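You operate a simulated robot arm through the tools that you are given. There is no shell and no other tool.

The job below is to be done with a simulated robot arm. You get a single attempt, and the scene is never put back.

TASK
Oil the bare top of the yellow card's block and shut it away in the top blue drawer.
Fine: use the yellow brush and the oil in the steel dish; put the brush back. Set down upright: yellow brush. A coat counts when it lies all over at full strength: go over it till it gets no stronger.

It is judged by the outcome, as a careful person would: the job done as asked, and still so three seconds after it is handed in. It fails if anything else is knocked over, pushed out of place, dropped, spilled or broken.

THE ROBOT
A 6-joint arm with a fingered hand, fixed in place. Base frame: the origin is at the foot of the arm, x ahead of it, y to its left, z up. Readings come in mm, rad, newtons and seconds.
It reaches about 1346 mm from its shoulder. Its first joint turns from -2.601 to 2.601 rad. Payload 3.5 kg.
The TCP is the grasp point between the finger pads, 26 mm short of the fingertips. In the tool frame z runs along the fingers and y along their closing line. The gripper opens to 132 mm. The gripper's body begins 73 mm behind the TCP. The gripper is a hand of 4 fingers: y runs from the thumb to the fingers, the wrist lies at [0, 0, -234] in the tool frame, and closing takes about 1.5 s.
Orientation is that of the tool frame in the base frame, as a unit quaternion [x, y, z, w]. With the fingers straight down and closing along the base's y, the tool's x points along the base's -x, its y along +y and its z along -z.

THE INTERFACE
- The arm moves only by the tool drive_tool. Its argument "rows" is a list of rows, each an object (a shift or turn left out is 0, a gripper value left out holds the last) with "translation": the shift along the base's x, y, z in units of 40 mm (1.0 is 40 mm), a list of three; "rot": the turn, a rotation vector about the base's x, y, z in units of 8 degrees (1.0 is 8 degrees), a list of three. In form: [{"translation": [dx, dy, dz], "rot": [rx, ry, rz]}, ...]. A call has 1 to 20 rows; each row shifts and turns the commanded pose from where the row before left it. "hand" is the gripper command, from -1 (fully open) to 1 (shut), values between in proportion, set as the call begins (left out, the last holds). A call with a number of a shift or a turn outside -1 to 1 is refused whole. Rows are played at 5 a second. More than 50 mm and 0.15 rad between two rows, or a gripper value outside its range, and nothing of the call is played. Where a pose cannot be reached the arm comes as near as it can. A force on the tool above 90 N (or 10 N above the force at the start of the call, whichever is more), or a blocked arm, ends the call early, and 0.2 s more pass. Each finger travels about 72 mm/s and halts on what it meets, pressing with about 32 N; the grip force reading is that of the motor and also rises with nothing between the fingers. The clock runs only during rows and for 0.2 s after the last one: add rows that do not move to give the fingers time. It gives the time, the measured TCP pose, the force on the tool (base axes), the opening and the grip force at its end, in the units of the frame above (readings bear some noise), with the torque about the TCP (base axes, N m) and any sound that the robot's microphone picked up.
- Cameras (640 x 400 px; columns grow to the right, rows downward): "scene" is fixed at [220, 500.3, 1470.3]; the picture's right is [0.48, -0.88, 0.00], its down [-0.77, -0.42, -0.47] and it looks along [0.41, 0.23, -0.88] (base axes); focal length 232 px, centre (320, 200). "wrist" rides on the gripper at [68, 2, -97] in the tool frame; the picture's right is [-0.03, 1.00, 0.00], its down [-0.82, -0.02, -0.58] and it looks along [-0.58, -0.01, 0.82] (tool axes); focal length 270 px, centre (320, 200). There is no depth. A picture from a camera that has moved, and an enlarged one, comes with that camera's place and axes in the base frame and with its lens. The place of the scene camera against the robot may be out by one fixed shift of up to 12 mm in any direction.
- snapshot(camera): a new picture of that camera. The clock stands still meanwhile.
- slide_trunk(by): slides the trunk up (or, below 0, down) by that many mm; the arm rides with it, the base frame stays. It gives what a move gives, with no picture.
- move_fingers(finger1, finger2, finger3, thumb_bend): sets how far each is bent, from 0 (flat) to 1 (curled in); at 0.3 the hand is open as for a grip, at 0.7 the pads meet at the TCP. One left out holds its place. A second passes; each finger stops where it meets its share of the squeeze, and holds until it gets a number again. A gripper value or a shape takes the hand back. It gives what a move gives, with no picture; readings hold the bend of each and the force on the fingers (four entries, about 0 where the hand has none), thumb and palm.
- set_grasp(shape): the hand has 4 fingers and takes this shape, open, in about a second: jaw (thumb against the fingers, like two jaws); tri (thumb and two fingers); tip (a fingertip pinch); poke (one finger out to press); point (the index stretched); flat (the hand flat); cup (the hand cupped); fist (a fist). The gripper value then closes the fingers along that shape, each until it touches; the sizes above hold for jaw. It gives what a move gives, with no picture.
- inspect(camera, box): a new picture of the part [left, top, right, bottom] of that camera's present view, enlarged. The clock stands still meanwhile.
- job_done(): hands the job in; it is judged then, once.

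Nothing tells you positions but the pictures and the camera data. Unless the task says otherwise, let go and move clear before handing in.

The tools are called after "Call:" as a command line: name --argument value ..., lists and objects as JSON in quotes. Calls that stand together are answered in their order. drive_tool: Moves the arm, as the interface text tells. Its arguments: {"type":"object","properties":{"rows":{"type":"array"},"hand":{"type":"number"}},"required":["rows"]} The other tools are called the same way: slide_trunk (by) slides the trunk up or down; set_grasp (shape) gives the hand a shape; move_fingers (finger1, finger2, finger3, thumb_bend) moves the fingers one by one; snapshot (camera) takes a picture; inspect (camera, box) takes an enlarged picture of a part of a camera's view; job_done () hands the job in.

At the start:

```text
time_s: 0.0
tcp_pos: [168.0, 559.4, 1070.9]
tool_rot: [0.0, 1.0, 0.0, 0.0]
wrist_force: [0.8, -0.1, -0.5]
torque: [-0.02, 0.03, -0.01]
grip_width: 131.8
gripper_force: 0.1
shape: jaw
bend: [0.3, 0.3, 0.3, 0.3]
finger forces: [0.0, 0.0, 0.1, 0.0, 0.0, 0.0]
trunk travel left (down, up): [-970.0, 0.0]
```

scene: 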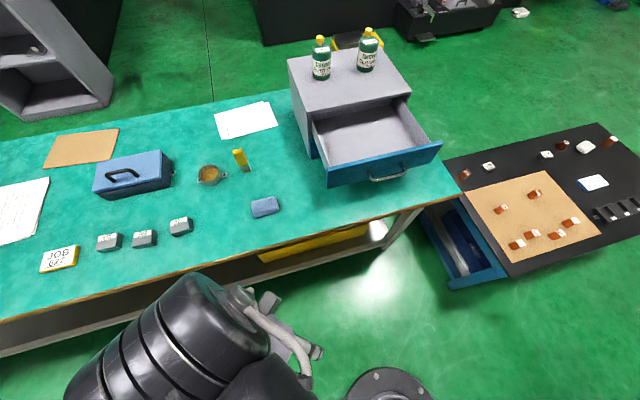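
wrist: 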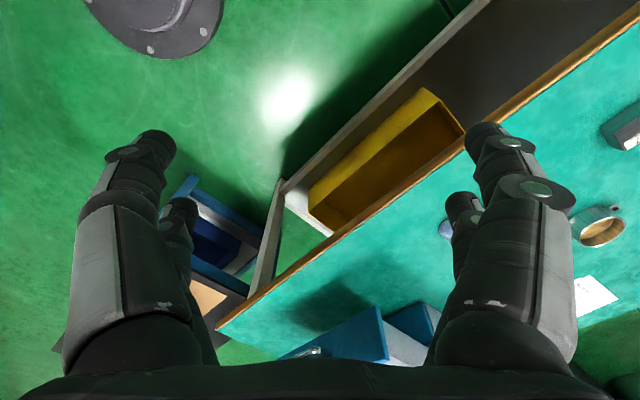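

I see a teal bench with three grey blocks, a JOB card, a steel dish with oil, a yellow-handled brush, and a cabinet with an open blue-fronted drawer. I'll take enlarged looks before moving.

Call:
inspect --camera "scene" --box '[20, 200, 220, 300]'

Call:
inspect --camera "scene" --box '[180, 130, 300, 230]'

Call:
inspect --camera "scene" --box '[280, 20, 460, 200]'

Call:
inspect --camera "scene" --box '[420, 120, 640, 290]'

Call:
inspect --camera "scene" --box '[0, 100, 200, 250]'

```text
3.20 times, centred on (120, 250) of scene
camera zoom: at [220.0, 500.3, 1470.3], right [0.48, -0.88, 0.0], down [-0.77, -0.42, -0.47], along [0.41, 0.23, -0.88], focal length 742 px, centre (960, 40)
```

zoom: 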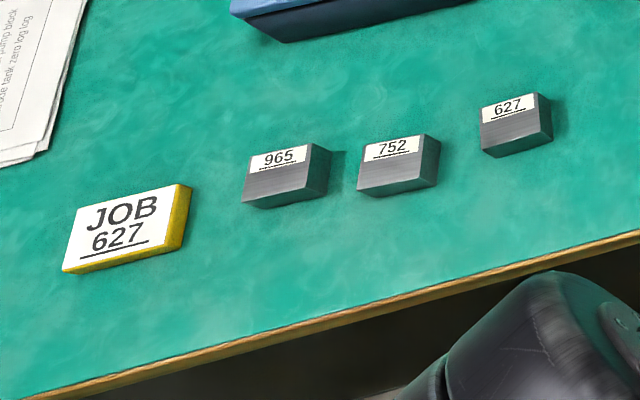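

```text
4.00 times, centred on (240, 180) of scene
camera zoom: at [220.0, 500.3, 1470.3], right [0.48, -0.88, 0.0], down [-0.77, -0.42, -0.47], along [0.41, 0.23, -0.88], focal length 928 px, centre (640, 280)
```

zoom: 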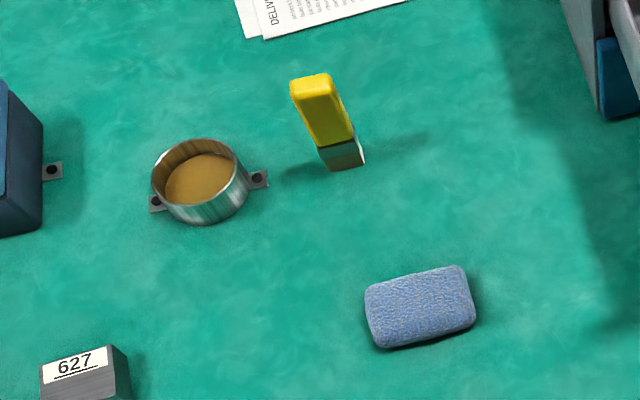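

```text
2.22 times, centred on (370, 110) of scene
camera zoom: at [220.0, 500.3, 1470.3], right [0.48, -0.88, 0.0], down [-0.77, -0.42, -0.47], along [0.41, 0.23, -0.88], focal length 515 px, centre (209, 400)
```

zoom: 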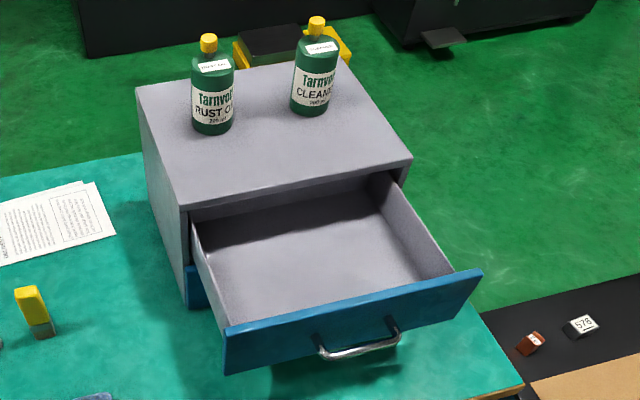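

```text
2.35 times, centred on (530, 205) of scene
camera zoom: at [220.0, 500.3, 1470.3], right [0.48, -0.88, 0.0], down [-0.77, -0.42, -0.47], along [0.41, 0.23, -0.88], focal length 546 px, centre (-174, 188)
```

zoom: 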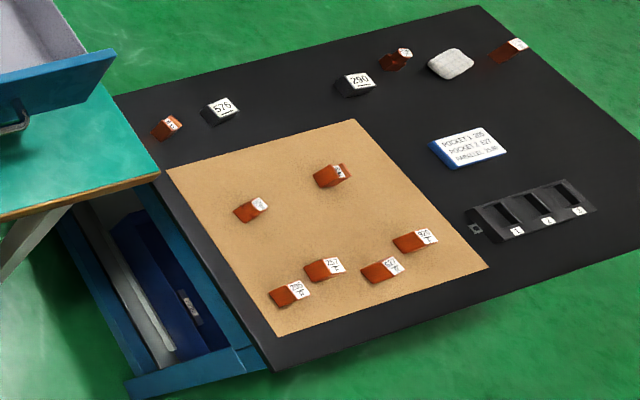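

```text
2.67 times, centred on (100, 175) of scene
camera zoom: at [220.0, 500.3, 1470.3], right [0.48, -0.88, 0.0], down [-0.77, -0.42, -0.47], along [0.41, 0.23, -0.88], focal length 618 px, centre (907, 267)
```

zoom: 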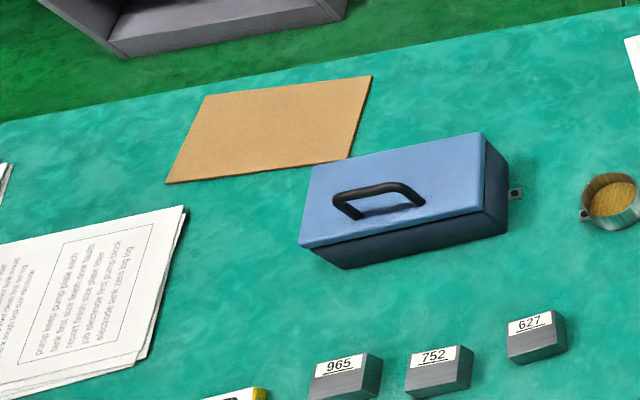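

The yellow card says JOB 627, so the block is the grey one labelled 627 nearest the dish. The bench top looks to be at about z = 800. I'll move the wrist camera over the bench to triangulate.

Call:
drive_tool --rows '[{"translation": [0.2, 1, 0]}, {"translation": [0.2, 1, 0]}, {"translation": [0.2, 1, 0]}, {"translation": [0.2, 1, 0]}, {"translation": [0.2, 1, 0]}, {"translation": [0, 1, 0]}, {"translation": [0, 1, 0]}, {"translation": [0, 0, 0]}]'

Call:
snapshot --camera "wrist"

Call:
snapshot --camera "scene"

```text
time_s: 1.8
tcp_pos: [208.3, 839.5, 1071.4]
tool_rot: [0.0, 1.0, 0.001, -0.001]
wrist_force: [-0.1, 0.5, -0.4]
torque: [-0.01, -0.02, -0.01]
grip_width: 132.0
gripper_force: 0.0
shape: jaw
bend: [0.3, 0.3, 0.3, 0.3]
finger forces: [0.1, 0.0, 0.1, 0.0, 0.0, 0.0]
trunk travel left (down, up): [-970.0, 0.0]
```

```text
taken
camera wrist: at [140.4, 842.1, 1168.1], right [0.03, 1.0, 0.0], down [0.82, -0.02, 0.58], along [0.58, -0.01, -0.82], focal length 270 px, centre (320, 200)
```

wrist: 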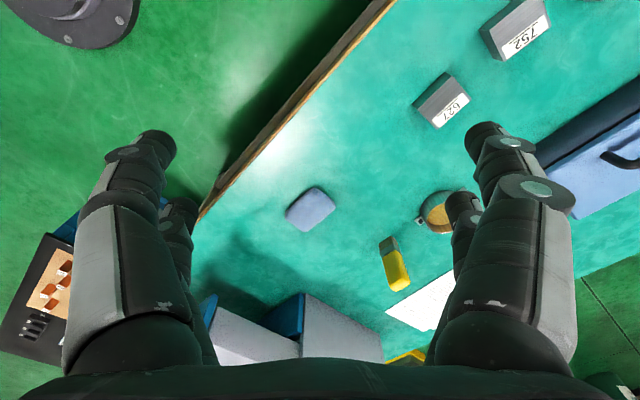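

```text
taken
```

scene: 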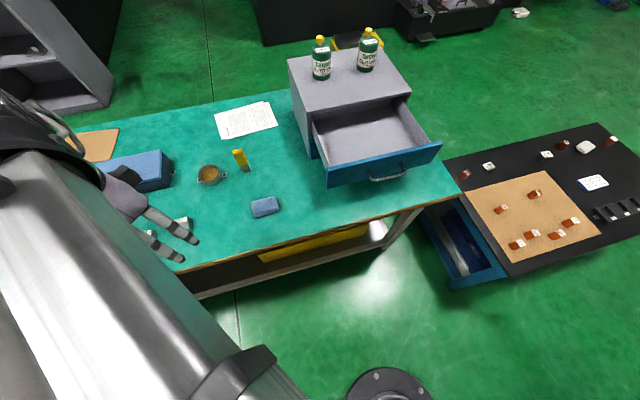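

The wrist view shows the 627 block, dish, brush and drawer cabinet. I'll take enlarged pictures for triangulation.

Call:
inspect --camera "wrist" --box '[380, 40, 540, 140]'

Call:
inspect --camera "wrist" --box '[340, 190, 500, 290]'

Call:
drive_tool --rows '[{"translation": [1, 0.5, 0]}, {"translation": [1, 0.5, 0]}, {"translation": [1, 0.5, 0]}, {"translation": [1, 0, 0]}, {"translation": [0, 0, 0]}]'

Call:
snapshot --camera "wrist"

```text
4.00 times, centred on (460, 90) of wrist
camera zoom: at [140.4, 842.1, 1168.1], right [0.03, 1.0, 0.0], down [0.82, -0.02, 0.58], along [0.58, -0.01, -0.82], focal length 1081 px, centre (-240, 640)
```

zoom: 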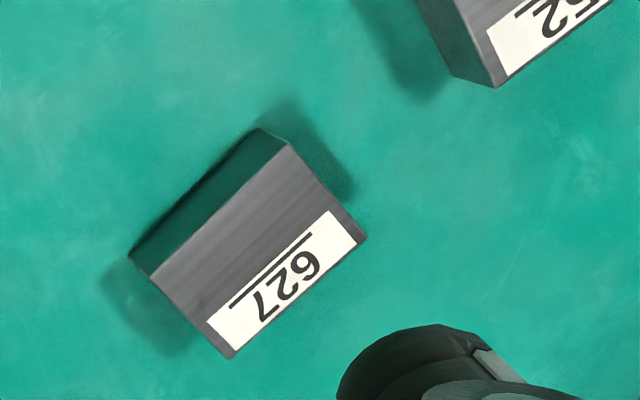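

```text
4.00 times, centred on (420, 240) of wrist
camera zoom: at [140.4, 842.1, 1168.1], right [0.03, 1.0, 0.0], down [0.82, -0.02, 0.58], along [0.58, -0.01, -0.82], focal length 1081 px, centre (-80, 40)
```

zoom: 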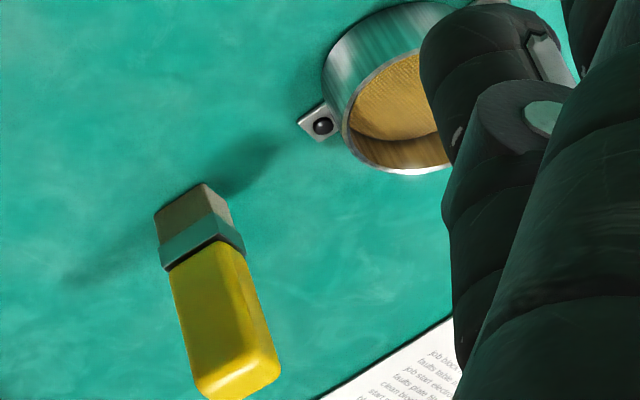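

```text
time_s: 3.0
tcp_pos: [367.3, 900.0, 1071.1]
tool_rot: [0.0, 1.0, 0.0, 0.0]
wrist_force: [0.6, 0.2, -0.7]
torque: [0.01, 0.0, -0.03]
grip_width: 132.1
gripper_force: 0.1
shape: jaw
bend: [0.3, 0.3, 0.3, 0.3]
finger forces: [0.1, 0.1, 0.0, 0.0, 0.1, 0.0]
trunk travel left (down, up): [-970.0, 0.0]
```

```text
taken
camera wrist: at [298.9, 902.1, 1168.0], right [0.03, 1.0, 0.0], down [0.82, -0.02, 0.58], along [0.58, -0.01, -0.82], focal length 270 px, centre (320, 200)
```

wrist: 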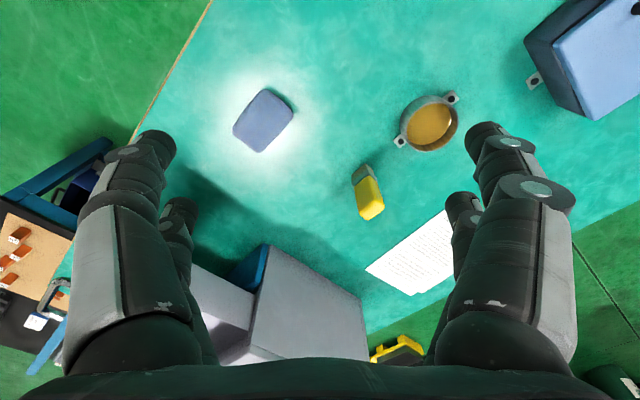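

Call:
inspect --camera "wrist" --box '[320, 80, 480, 180]'

Call:
inspect --camera "wrist" --box '[300, 130, 460, 230]'

```text
4.00 times, centred on (400, 130) of wrist
camera zoom: at [298.9, 902.1, 1168.0], right [0.03, 1.0, 0.0], down [0.82, -0.02, 0.58], along [0.58, -0.01, -0.82], focal length 1081 px, centre (0, 480)
```

zoom: 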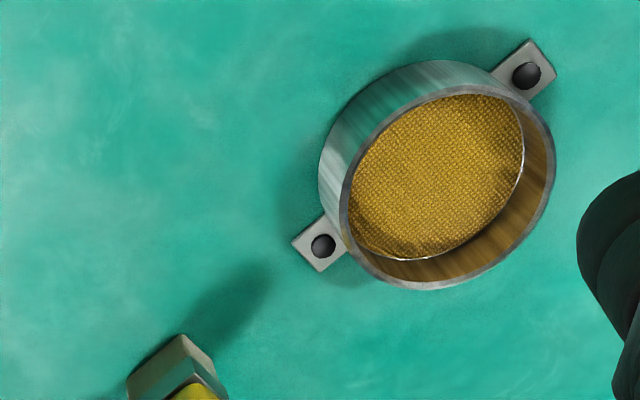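

```text
4.00 times, centred on (380, 180) of wrist
camera zoom: at [298.9, 902.1, 1168.0], right [0.03, 1.0, 0.0], down [0.82, -0.02, 0.58], along [0.58, -0.01, -0.82], focal length 1081 px, centre (80, 280)
```

zoom: 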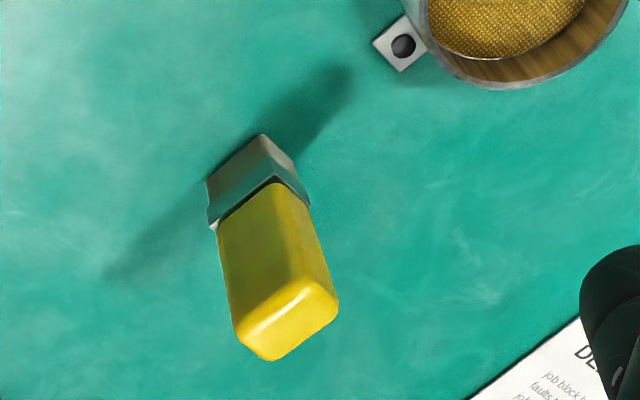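

The bench top sits at about z = 782. The brush is at about (521, 966), with its thin axis along the bench normal; the dish is at (435, 1049) and block 627 at (246, 1001) with its top near z = 809. I'll turn the hand to line up with the brush and hover over it.

Call:
drive_tool --rows '[{"translation": [0.642, 0.275, 0], "rot": [0, 0, -0.958]}, {"translation": [0.642, 0.275, 0], "rot": [0, 0, -0.958]}, {"translation": [0.642, 0.275, 0], "rot": [0, 0, -0.958]}, {"translation": [0.642, 0.275, 0], "rot": [0, 0, -0.958]}, {"translation": [0.642, 0.275, 0], "rot": [0, 0, -0.958]}, {"translation": [0.642, 0.275, 0], "rot": [0, 0, -0.958]}, {"translation": [0, 0, -0.7]}, {"translation": [0, 0, -0.8]}, {"translation": [0, 0, 0]}]'

Call:
snapshot --camera "wrist"

Call:
inspect --camera "wrist" --box '[240, 120, 400, 220]'

Call:
snapshot --camera "scene"

```text
time_s: 5.0
tcp_pos: [523.5, 965.8, 1070.4]
tool_rot: [0.39, 0.921, 0.0, 0.0]
wrist_force: [-0.5, -0.4, 0.7]
torque: [-0.01, -0.02, -0.02]
grip_width: 131.9
gripper_force: 0.1
shape: jaw
bend: [0.3, 0.3, 0.3, 0.3]
finger forces: [0.0, 0.0, 0.0, 0.0, 0.1, 0.1]
out of reach, approached as far as the arm can: row 7, 8
trunk travel left (down, up): [-970.0, 0.0]
```

```text
taken
camera wrist: at [477.3, 1016.2, 1168.0], right [0.74, 0.68, 0.0], down [0.55, -0.6, 0.58], along [0.39, -0.43, -0.82], focal length 270 px, centre (320, 200)
```

wrist: 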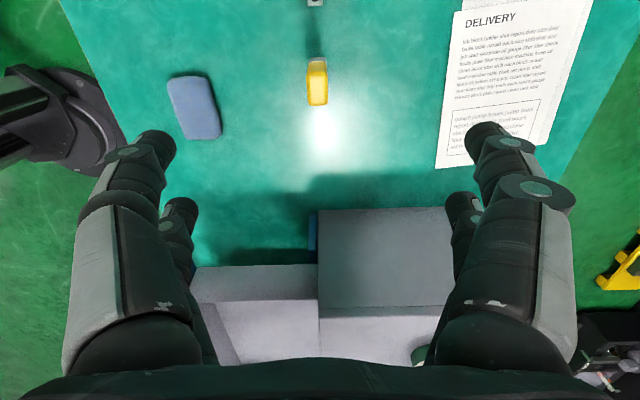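

```text
4.00 times, centred on (320, 170) of wrist
camera zoom: at [477.3, 1016.2, 1168.0], right [0.74, 0.68, 0.0], down [0.55, -0.6, 0.58], along [0.39, -0.43, -0.82], focal length 1081 px, centre (320, 320)
```

zoom: 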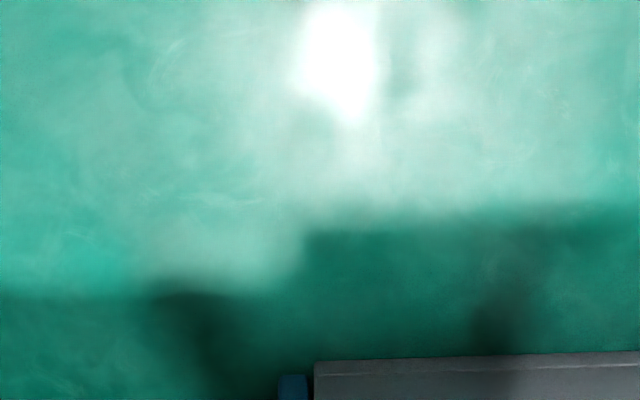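

```text
taken
```

scene: 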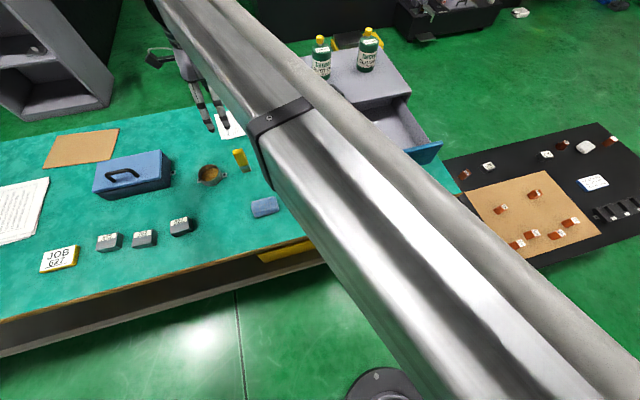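

The trunk is too high for this reach, so the arm can't come down here. I'll slide the trunk down in steps, raising the hand between steps to stay clear.

Call:
slide_trunk --by -100

Call:
drive_tool --rows '[{"translation": [0, 0, 0.5]}, {"translation": [0, 0, 0.5]}, {"translation": [0, 0, 0]}]'

```text
time_s: 6.3
tcp_pos: [522.5, 964.8, 971.7]
tool_rot: [0.392, 0.92, 0.0, 0.0]
wrist_force: [0.1, 0.2, 0.4]
torque: [0.02, -0.01, 0.0]
grip_width: 131.8
gripper_force: 0.1
shape: jaw
bend: [0.3, 0.3, 0.3, 0.3]
finger forces: [0.0, 0.1, 0.0, 0.0, 0.0, 0.0]
trunk travel left (down, up): [-870.0, 100.0]
```

```text
time_s: 7.1
tcp_pos: [523.3, 965.6, 971.1]
tool_rot: [0.391, 0.921, 0.0, 0.0]
wrist_force: [0.9, 0.0, 0.4]
torque: [-0.02, 0.01, 0.0]
grip_width: 131.9
gripper_force: 0.1
shape: jaw
bend: [0.3, 0.3, 0.3, 0.3]
finger forces: [0.1, 0.0, 0.1, 0.1, 0.0, 0.0]
out of reach, approached as far as the arm can: row 1, 2
trunk travel left (down, up): [-870.0, 100.0]
```

Call:
drive_tool --rows '[{"translation": [0, 0, 0.6]}, {"translation": [0, 0, 0.6]}, {"translation": [0, 0, 0]}]'

```text
time_s: 7.9
tcp_pos: [523.5, 965.9, 971.4]
tool_rot: [0.391, 0.921, 0.0, -0.001]
wrist_force: [-0.1, -0.1, -0.8]
torque: [0.01, 0.01, 0.01]
grip_width: 132.2
gripper_force: 0.0
shape: jaw
bend: [0.3, 0.3, 0.3, 0.3]
finger forces: [0.0, 0.0, 0.0, 0.0, 0.1, 0.0]
out of reach, approached as far as the arm can: row 1, 2
trunk travel left (down, up): [-870.0, 100.0]
```

Call:
drive_tool --rows '[{"translation": [-0.476, -0.879, 0]}, {"translation": [-0.476, -0.879, 0]}, {"translation": [0, 0, 0]}]'

```text
time_s: 8.7
tcp_pos: [484.6, 893.7, 971.3]
tool_rot: [0.391, 0.92, 0.0, 0.0]
wrist_force: [0.8, 0.5, 0.3]
torque: [-0.03, 0.01, 0.0]
grip_width: 131.9
gripper_force: 0.1
shape: jaw
bend: [0.3, 0.3, 0.3, 0.3]
finger forces: [0.0, 0.0, 0.0, 0.0, 0.1, 0.0]
trunk travel left (down, up): [-870.0, 100.0]
```

The arm is nearly at full stretch here with a vertical hand, and the dish is further out still. I'll turn the hand so it closes along the bench edge, then tilt the fingers outward about that axis, which brings the wrist closer in.

Call:
drive_tool --rows '[{"rot": [0, 0, 0.9375]}, {"rot": [0, 0, 0.9375]}, {"rot": [0, 0, 0.9375]}, {"rot": [0, 0, 0.9375]}, {"rot": [0, 0, 0.9375]}, {"rot": [0, 0, 0.9375]}, {"rot": [0, 0, 0.9375]}, {"rot": [0, 0, 0.9375]}, {"rot": [0, 0, 0.9375]}, {"rot": [0, 0, 0.9375]}, {"rot": [0, 0, 0.9375]}, {"rot": [0, 0, 0.9375]}, {"rot": [0.69, -0.72, 0]}, {"rot": [0.69, -0.72, 0]}, {"rot": [0.69, -0.72, 0]}, {"rot": [0, 0, 0]}]'

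Call:
snapshot --camera "wrist"

Call:
snapshot --camera "scene"

```text
time_s: 12.1
tcp_pos: [487.2, 894.5, 991.5]
tool_rot: [-0.367, 0.907, 0.077, 0.193]
wrist_force: [-0.2, -0.3, 0.5]
torque: [0.01, 0.02, -0.01]
grip_width: 132.2
gripper_force: 0.1
shape: jaw
bend: [0.3, 0.3, 0.3, 0.3]
finger forces: [0.0, 0.0, 0.0, 0.1, 0.0, 0.1]
out of reach, approached as far as the arm can: row 14, 15
trunk travel left (down, up): [-870.0, 100.0]
```

```text
taken
camera wrist: at [412.7, 825.6, 1052.0], right [-0.68, 0.73, 0.01], down [0.38, 0.34, 0.86], along [0.63, 0.59, -0.51], focal length 270 px, centre (320, 200)
```

wrist: 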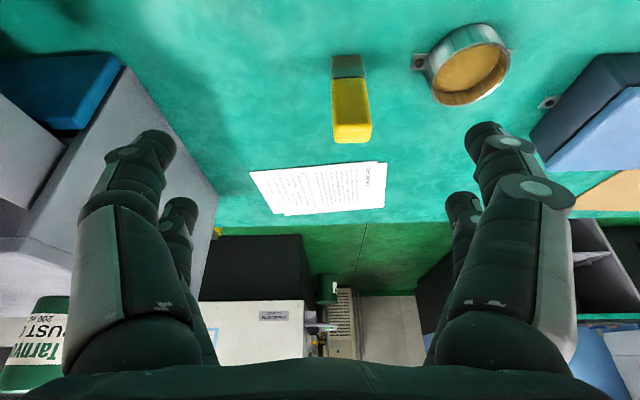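

```text
taken
```

scene: 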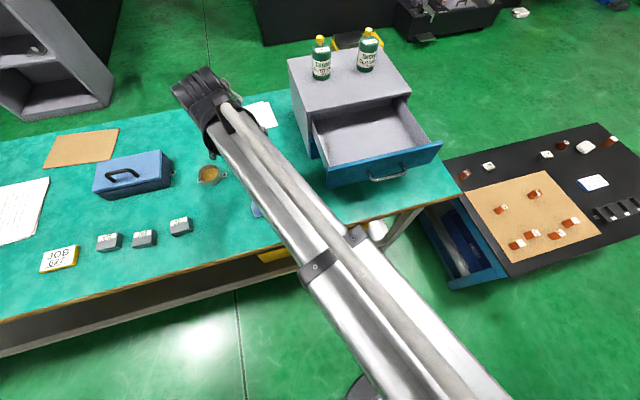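

Call:
drive_tool --rows '[{"translation": [0, 0, -0.5]}, {"translation": [0, 0, -0.5]}, {"translation": [0, 0, 0]}]'

```text
time_s: 12.9
tcp_pos: [485.4, 892.6, 991.7]
tool_rot: [-0.368, 0.907, 0.077, 0.192]
wrist_force: [-0.2, 0.1, 0.7]
torque: [0.02, 0.0, 0.02]
grip_width: 132.0
gripper_force: 0.1
shape: jaw
bend: [0.3, 0.3, 0.3, 0.3]
finger forces: [0.0, 0.0, 0.1, 0.0, 0.1, 0.0]
out of reach, approached as far as the arm can: row 1, 2
trunk travel left (down, up): [-870.0, 100.0]
```

It behaves like a SCARA: the wrist height is set only by the trunk, and the arm moves in the horizontal plane. I'll look closely at the hand from the scene camera, then untilt it.

Call:
drive_tool --rows '[{"rot": [-0.69, 0.72, 0]}, {"rot": [-0.69, 0.72, 0]}, {"rot": [-0.69, 0.72, 0]}, {"rot": [0, 0, 0]}]'

Call:
inspect --camera "scene" --box '[150, 50, 310, 150]'

Call:
snapshot --camera "wrist"

```text
time_s: 13.9
tcp_pos: [487.5, 892.6, 970.5]
tool_rot: [-0.375, 0.927, 0.0, -0.001]
wrist_force: [-0.1, -0.4, -0.1]
torque: [-0.01, 0.02, 0.01]
grip_width: 131.9
gripper_force: 0.1
shape: jaw
bend: [0.3, 0.3, 0.3, 0.3]
finger forces: [0.0, 0.1, 0.1, 0.0, 0.0, 0.0]
out of reach, approached as far as the arm can: row 1, 2
trunk travel left (down, up): [-870.0, 100.0]
```

```text
4.00 times, centred on (230, 100) of scene
camera zoom: at [220.0, 500.3, 1470.3], right [0.48, -0.88, 0.0], down [-0.77, -0.42, -0.47], along [0.41, 0.23, -0.88], focal length 928 px, centre (680, 600)
```

zoom: 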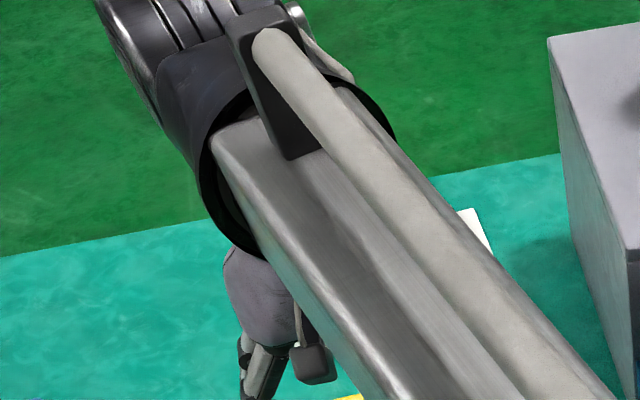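

```text
taken
camera wrist: at [437.3, 847.3, 1068.0], right [-0.68, 0.74, 0.0], down [0.6, 0.55, 0.58], along [0.42, 0.39, -0.82], focal length 270 px, centre (320, 200)
```

wrist: 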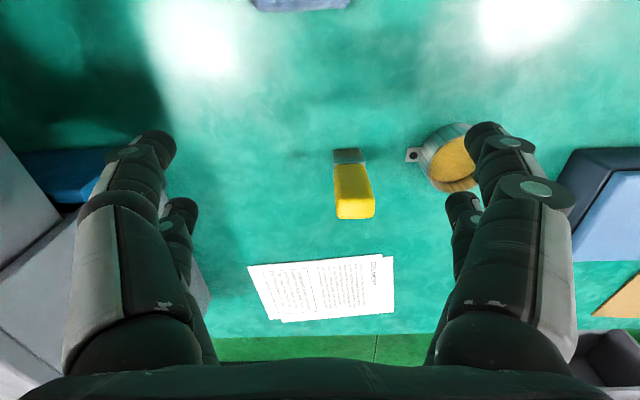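

Next I'll turn back so the hand closes across the brush's thin side, and hover over the brush.

Call:
drive_tool --rows '[{"rot": [0, 0, -0.9375]}, {"rot": [0, 0, -0.9375]}, {"rot": [0, 0, -0.9375]}, {"rot": [0, 0, -0.9375]}, {"rot": [0, 0, -0.9375]}, {"rot": [0, 0, -0.9375]}, {"rot": [0, 0, -0.9375]}, {"rot": [0, 0, -0.9375]}, {"rot": [0, 0, -0.9375]}, {"rot": [0, 0, -0.9375]}, {"rot": [0, 0, -0.9375]}, {"rot": [0, 0, -0.9375]}, {"translation": [0.42, 0.917, 0]}, {"translation": [0.42, 0.917, 0]}, {"rot": [0, 0, 0]}]'

Call:
slide_trunk --by -40

Call:
snapshot --camera "wrist"

Call:
inspect --camera "wrist" --box '[240, 100, 400, 200]'

```text
time_s: 17.1
tcp_pos: [520.2, 965.4, 971.6]
tool_rot: [0.391, 0.921, 0.0, 0.0]
wrist_force: [0.1, 0.1, -0.4]
torque: [0.02, 0.01, -0.01]
grip_width: 131.9
gripper_force: 0.1
shape: jaw
bend: [0.3, 0.3, 0.3, 0.3]
finger forces: [0.0, 0.1, 0.0, 0.1, 0.0, 0.0]
trunk travel left (down, up): [-870.0, 100.0]
```

```text
time_s: 18.0
tcp_pos: [520.8, 965.8, 932.0]
tool_rot: [0.391, 0.921, 0.001, 0.0]
wrist_force: [0.7, 0.1, -1.1]
torque: [-0.02, -0.01, -0.03]
grip_width: 131.8
gripper_force: 0.1
shape: jaw
bend: [0.3, 0.3, 0.3, 0.3]
finger forces: [0.0, 0.1, 0.1, 0.0, 0.0, 0.1]
trunk travel left (down, up): [-830.0, 140.0]
```

```text
taken
camera wrist: at [474.7, 1016.2, 1028.1], right [0.74, 0.68, 0.0], down [0.55, -0.6, 0.58], along [0.39, -0.43, -0.82], focal length 270 px, centre (320, 200)
```

wrist: 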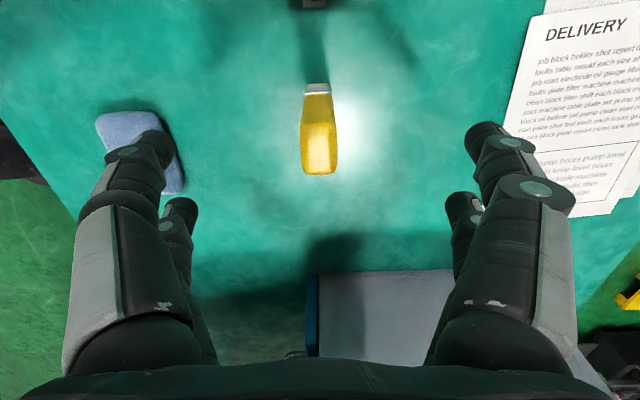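

```text
4.00 times, centred on (320, 150) of wrist
camera zoom: at [474.7, 1016.2, 1028.1], right [0.74, 0.68, 0.0], down [0.55, -0.6, 0.58], along [0.39, -0.43, -0.82], focal length 1081 px, centre (320, 400)
```

zoom: 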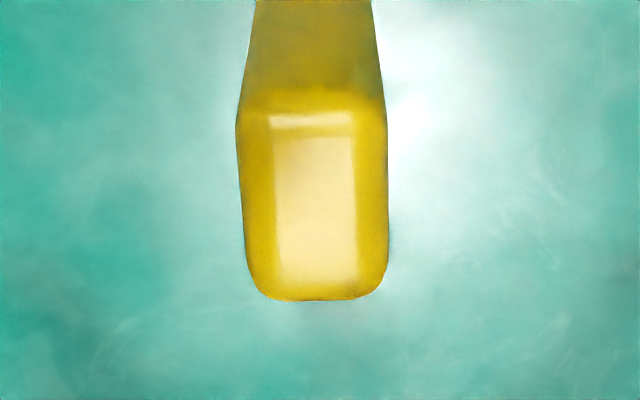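

The brush is centred between the jaws to within a few millimetres. I'll make a small correction and then lower over the handle.

Call:
drive_tool --rows '[{"translation": [0.06, -0.062, 0]}, {"translation": [0, 0, 0]}]'

Call:
slide_trunk --by -86

Call:
snapshot --camera "wrist"

```text
time_s: 18.6
tcp_pos: [522.5, 962.8, 931.5]
tool_rot: [0.39, 0.921, 0.0, 0.0]
wrist_force: [-0.8, 0.0, 0.0]
torque: [0.0, -0.03, 0.01]
grip_width: 131.6
gripper_force: 0.0
shape: jaw
bend: [0.3, 0.3, 0.3, 0.3]
finger forces: [0.1, 0.1, 0.0, 0.1, 0.0, 0.0]
trunk travel left (down, up): [-830.0, 140.0]
```

```text
time_s: 19.8
tcp_pos: [521.9, 962.0, 844.8]
tool_rot: [0.391, 0.921, 0.0, 0.0]
wrist_force: [0.1, -0.4, -0.2]
torque: [0.0, -0.01, -0.05]
grip_width: 131.7
gripper_force: 0.0
shape: jaw
bend: [0.3, 0.3, 0.3, 0.3]
finger forces: [0.0, 0.0, 0.1, 0.0, 0.1, 0.0]
trunk travel left (down, up): [-744.0, 226.0]
```

```text
taken
camera wrist: at [477.4, 1014.2, 942.1], right [0.74, 0.68, 0.0], down [0.55, -0.6, 0.58], along [0.39, -0.43, -0.82], focal length 270 px, centre (320, 200)
```

wrist: 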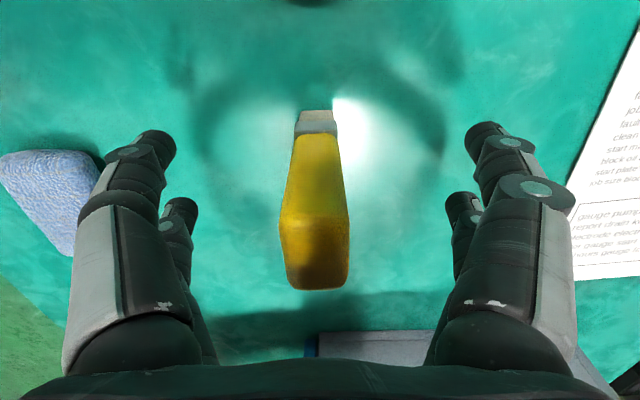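

Call:
drive_tool --rows '[{}, {}, {}, {}, {}, {}, {}, {}, {}, {}]' --hand 1

Call:
snapshot --camera "wrist"

```text
time_s: 22.0
tcp_pos: [523.6, 963.2, 845.5]
tool_rot: [0.391, 0.921, 0.0, 0.001]
wrist_force: [0.9, -0.3, 1.1]
torque: [-0.01, -0.03, -0.04]
grip_width: 12.5
gripper_force: 32.6
shape: jaw
bend: [0.72, 0.73, 0.74, 0.7]
finger forces: [28.1, 0.0, 0.0, 0.0, 32.4, 0.1]
trunk travel left (down, up): [-744.0, 226.0]
```

```text
taken
camera wrist: at [477.4, 1014.3, 941.9], right [0.74, 0.68, 0.0], down [0.55, -0.6, 0.58], along [0.39, -0.43, -0.82], focal length 270 px, centre (320, 200)
```

wrist: 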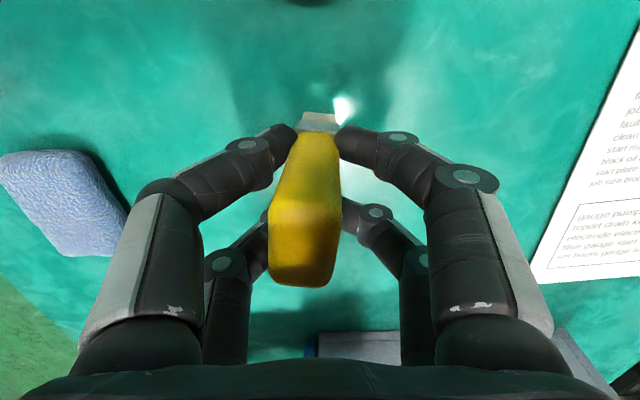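

Call:
inspect --camera "wrist" --box '[240, 90, 400, 190]'

Call:
inspect --camera "wrist" --box '[240, 190, 400, 290]'

Call:
inspect --camera "scene" --box '[180, 120, 300, 200]'

```text
4.00 times, centred on (320, 140) of wrist
camera zoom: at [477.4, 1014.3, 941.9], right [0.74, 0.68, 0.0], down [0.55, -0.6, 0.58], along [0.39, -0.43, -0.82], focal length 1081 px, centre (320, 440)
```

zoom: 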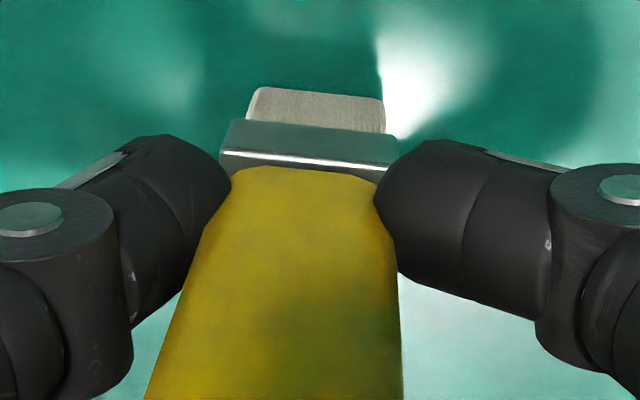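

```text
4.00 times, centred on (320, 240) of wrist
camera zoom: at [477.4, 1014.3, 941.9], right [0.74, 0.68, 0.0], down [0.55, -0.6, 0.58], along [0.39, -0.43, -0.82], focal length 1081 px, centre (320, 40)
```

zoom: 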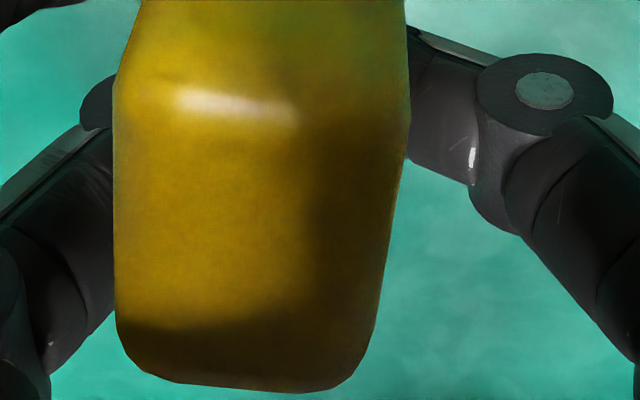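

```text
5.00 times, centred on (240, 160) of scene
camera zoom: at [220.0, 500.3, 1470.3], right [0.48, -0.88, 0.0], down [-0.77, -0.42, -0.47], along [0.41, 0.23, -0.88], focal length 1160 px, centre (720, 400)
```

zoom: 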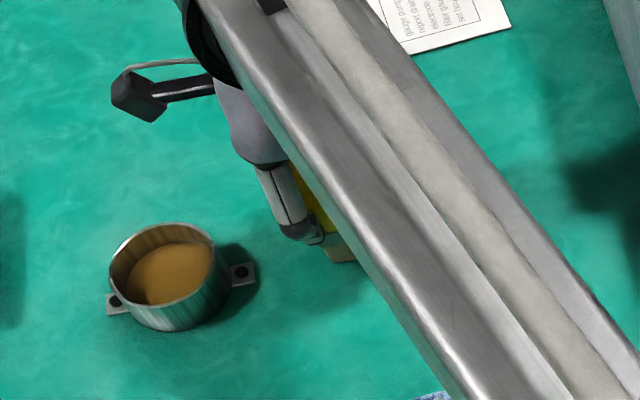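

Only one finger pair (near the camera) actually holds the brush, off-centre at its edge. I'll open again, shift so that pair is centred on the handle, and re-grip.

Call:
drive_tool --rows '[{}, {}, {}, {}, {}, {}, {}, {}]' --hand -0.4

Call:
snapshot --camera "wrist"

Call:
inspect --camera "wrist" --box '[240, 90, 400, 190]'

```text
time_s: 23.8
tcp_pos: [522.1, 963.2, 844.5]
tool_rot: [0.391, 0.921, 0.0, 0.0]
wrist_force: [0.0, 0.2, 0.8]
torque: [-0.02, -0.02, 0.0]
grip_width: 92.2
gripper_force: 0.1
shape: jaw
bend: [0.68, 0.68, 0.68, 0.58]
finger forces: [0.0, 0.0, 0.0, 0.1, 0.0, 0.0]
trunk travel left (down, up): [-744.0, 226.0]
```

```text
taken
camera wrist: at [477.4, 1014.3, 941.9], right [0.74, 0.68, 0.0], down [0.55, -0.6, 0.58], along [0.39, -0.43, -0.82], focal length 270 px, centre (320, 200)
```

wrist: 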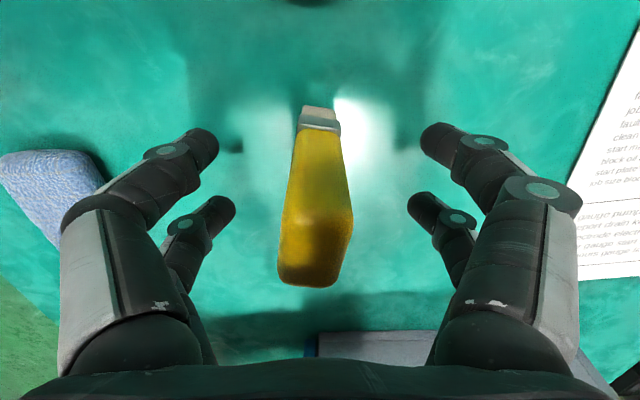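

```text
4.00 times, centred on (320, 140) of wrist
camera zoom: at [477.4, 1014.3, 941.9], right [0.74, 0.68, 0.0], down [0.55, -0.6, 0.58], along [0.39, -0.43, -0.82], focal length 1081 px, centre (320, 440)
```

zoom: 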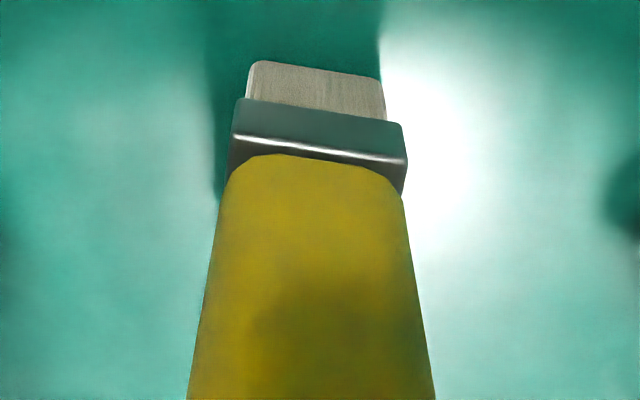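

The brush turned about 10° in that first squeeze, and its centre sits about 6 mm towards the camera. I'll re-align the hand to the brush and close again.

Call:
drive_tool --rows '[{"translation": [-0.07, 0.036, 0], "rot": [0, 0, -0.6]}, {"translation": [-0.07, 0.036, 0], "rot": [0, 0, -0.6]}, {}]'

Call:
snapshot --camera "wrist"

Call:
inspect --camera "wrist" --box '[240, 90, 400, 190]'

```text
time_s: 24.6
tcp_pos: [518.3, 966.3, 845.0]
tool_rot: [0.466, 0.885, 0.0, 0.0]
wrist_force: [-0.7, -0.6, -0.5]
torque: [0.0, 0.0, 0.01]
grip_width: 92.1
gripper_force: 0.1
shape: jaw
bend: [0.68, 0.68, 0.68, 0.58]
finger forces: [0.1, 0.0, 0.0, 0.0, 0.0, 0.0]
trunk travel left (down, up): [-744.0, 226.0]
```

```text
taken
camera wrist: at [481.0, 1023.8, 941.9], right [0.84, 0.54, 0.0], down [0.44, -0.69, 0.58], along [0.31, -0.48, -0.82], focal length 270 px, centre (320, 200)
```

wrist: 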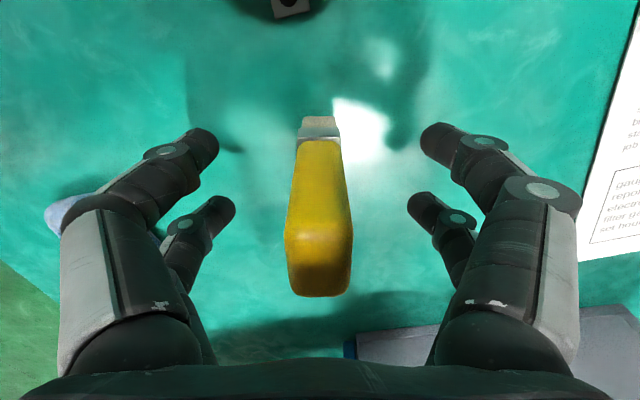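

```text
4.00 times, centred on (320, 140) of wrist
camera zoom: at [481.0, 1023.8, 941.9], right [0.84, 0.54, 0.0], down [0.44, -0.69, 0.58], along [0.31, -0.48, -0.82], focal length 1081 px, centre (320, 440)
```

zoom: 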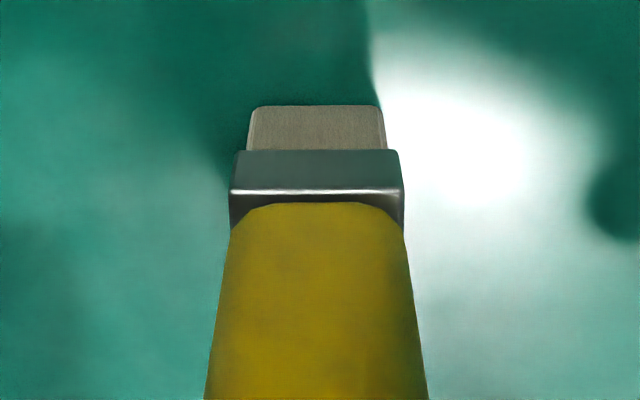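

Call:
drive_tool --rows '[{}, {}, {}, {}, {}, {}, {}, {}, {}]' --hand 1

Call:
snapshot --camera "wrist"

Call:
inspect --camera "wrist" --box '[240, 90, 400, 190]'

```text
time_s: 26.6
tcp_pos: [518.4, 966.1, 844.3]
tool_rot: [0.466, 0.885, 0.0, 0.0]
wrist_force: [-0.4, 0.8, -0.5]
torque: [-0.01, -0.02, -0.02]
grip_width: 14.3
gripper_force: 31.5
shape: jaw
bend: [0.73, 0.73, 0.72, 0.7]
finger forces: [27.7, 29.5, 29.1, 0.0, 29.1, 0.0]
trunk travel left (down, up): [-744.0, 226.0]
```

```text
taken
camera wrist: at [480.9, 1023.8, 941.9], right [0.84, 0.54, 0.0], down [0.44, -0.68, 0.58], along [0.31, -0.48, -0.82], focal length 270 px, centre (320, 200)
```

wrist: 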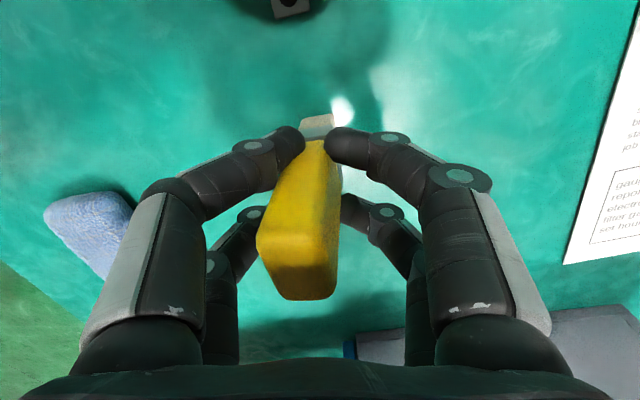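

```text
4.00 times, centred on (320, 140) of wrist
camera zoom: at [480.9, 1023.8, 941.9], right [0.84, 0.54, 0.0], down [0.44, -0.68, 0.58], along [0.31, -0.48, -0.82], focal length 1081 px, centre (320, 440)
```

zoom: 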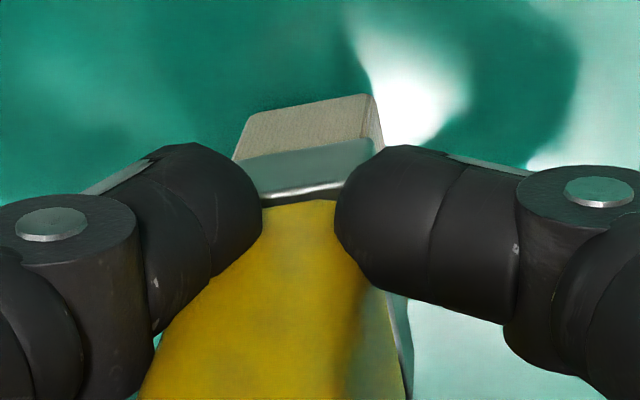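

All four contacts now carry about 29 N each, which is a secure grip. I'll lift the brush and check it.

Call:
slide_trunk --by 70

Call:
snapshot --camera "wrist"

Call:
inspect --camera "scene" --box '[180, 120, 300, 200]'

```text
time_s: 27.7
tcp_pos: [518.8, 965.4, 913.8]
tool_rot: [0.466, 0.885, 0.0, 0.0]
wrist_force: [-0.4, -0.3, -0.4]
torque: [-0.01, 0.02, 0.01]
grip_width: 14.2
gripper_force: 31.9
shape: jaw
bend: [0.73, 0.73, 0.72, 0.7]
finger forces: [27.6, 29.6, 29.2, 0.0, 29.1, 0.0]
trunk travel left (down, up): [-814.0, 156.0]
```

```text
taken
camera wrist: at [481.0, 1024.0, 1011.7], right [0.84, 0.54, 0.0], down [0.44, -0.68, 0.58], along [0.31, -0.48, -0.82], focal length 270 px, centre (320, 200)
```

wrist: 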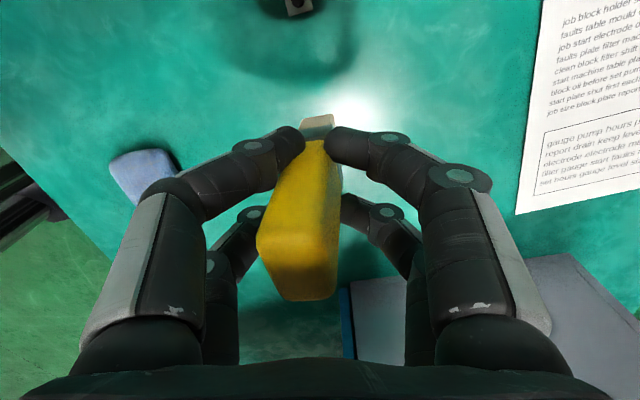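

```text
5.00 times, centred on (240, 160) of scene
camera zoom: at [220.0, 500.3, 1470.3], right [0.48, -0.88, 0.0], down [-0.77, -0.42, -0.47], along [0.41, 0.23, -0.88], focal length 1160 px, centre (720, 400)
```

zoom: 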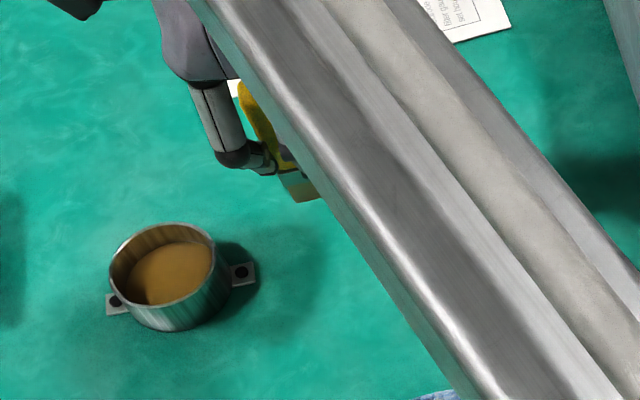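

Call:
drive_tool --rows '[{"translation": [-0.69, 0.68, 0]}, {"translation": [-0.69, 0.68, 0]}, {"translation": [-0.69, 0.68, 0]}, {}, {}]'

Call:
snapshot --camera "wrist"

Call:
inspect --camera "scene" --box '[160, 110, 320, 210]'

```text
time_s: 28.9
tcp_pos: [435.9, 1043.7, 916.1]
tool_rot: [0.467, 0.884, 0.001, 0.0]
wrist_force: [-0.6, -0.2, -0.4]
torque: [0.0, 0.0, 0.01]
grip_width: 14.4
gripper_force: 31.5
shape: jaw
bend: [0.73, 0.73, 0.72, 0.7]
finger forces: [27.6, 29.7, 29.0, 0.1, 29.1, 0.0]
out of reach, approached as far as the arm can: row 3
trunk travel left (down, up): [-814.0, 156.0]
```

```text
taken
camera wrist: at [398.8, 1101.2, 1012.1], right [0.84, 0.54, 0.0], down [0.44, -0.69, 0.58], along [0.32, -0.48, -0.82], focal length 270 px, centre (320, 200)
```

wrist: 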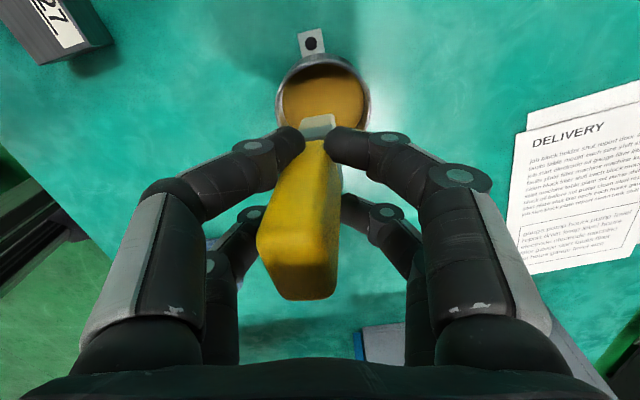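

```text
4.00 times, centred on (240, 160) of scene
camera zoom: at [220.0, 500.3, 1470.3], right [0.48, -0.88, 0.0], down [-0.77, -0.42, -0.47], along [0.41, 0.23, -0.88], focal length 928 px, centre (640, 360)
```

zoom: 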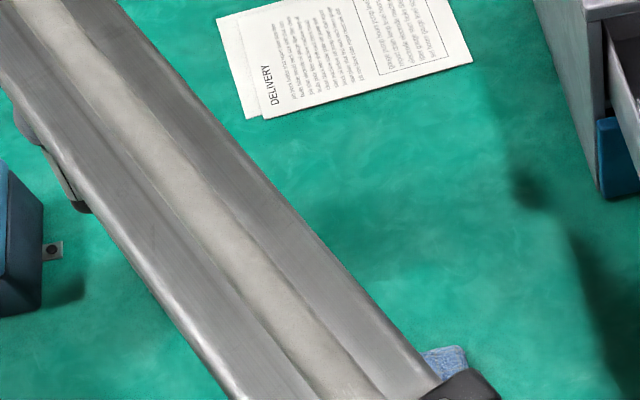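

The brush is within about 4 mm of the dish centre, which is enough room inside the rim. I'll lower it into the oil in steps and watch the force.

Call:
slide_trunk --by -58

Call:
inspect --camera "wrist" --box '[240, 20, 400, 140]'

```text
time_s: 29.8
tcp_pos: [435.8, 1043.9, 857.0]
tool_rot: [0.467, 0.884, 0.001, 0.0]
wrist_force: [0.5, -0.3, -0.7]
torque: [0.0, 0.01, -0.01]
grip_width: 11.4
gripper_force: 32.0
shape: jaw
bend: [0.74, 0.74, 0.73, 0.71]
finger forces: [34.9, 40.4, 26.8, 0.0, 26.9, 0.0]
trunk travel left (down, up): [-756.0, 214.0]
```

```text
3.33 times, centred on (320, 80) of wrist
camera zoom: at [398.9, 1101.1, 954.1], right [0.84, 0.54, 0.0], down [0.44, -0.69, 0.58], along [0.32, -0.48, -0.82], focal length 901 px, centre (320, 600)
```

zoom: 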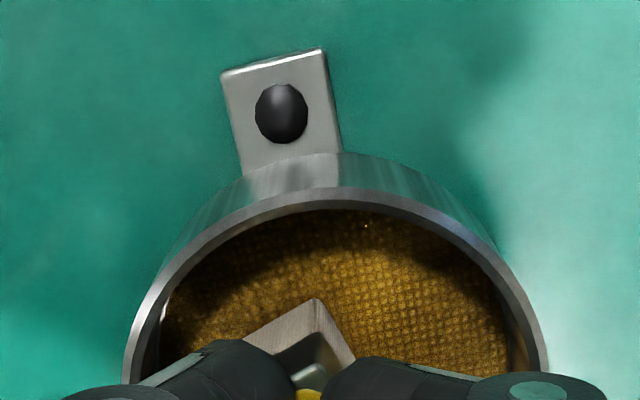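

Call:
snapshot --camera "wrist"

Call:
snapshot --camera "scene"

```text
taken
camera wrist: at [398.9, 1101.1, 954.1], right [0.84, 0.54, 0.0], down [0.44, -0.69, 0.58], along [0.32, -0.48, -0.82], focal length 270 px, centre (320, 200)
```

wrist: 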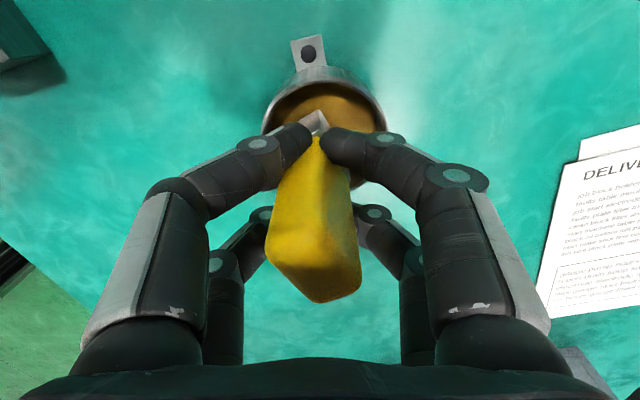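

```text
taken
```

scene: 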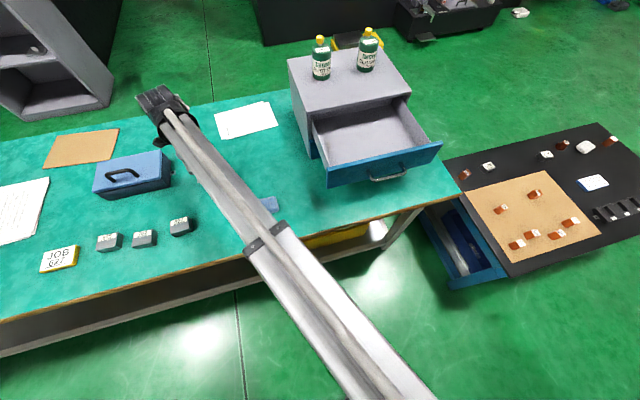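

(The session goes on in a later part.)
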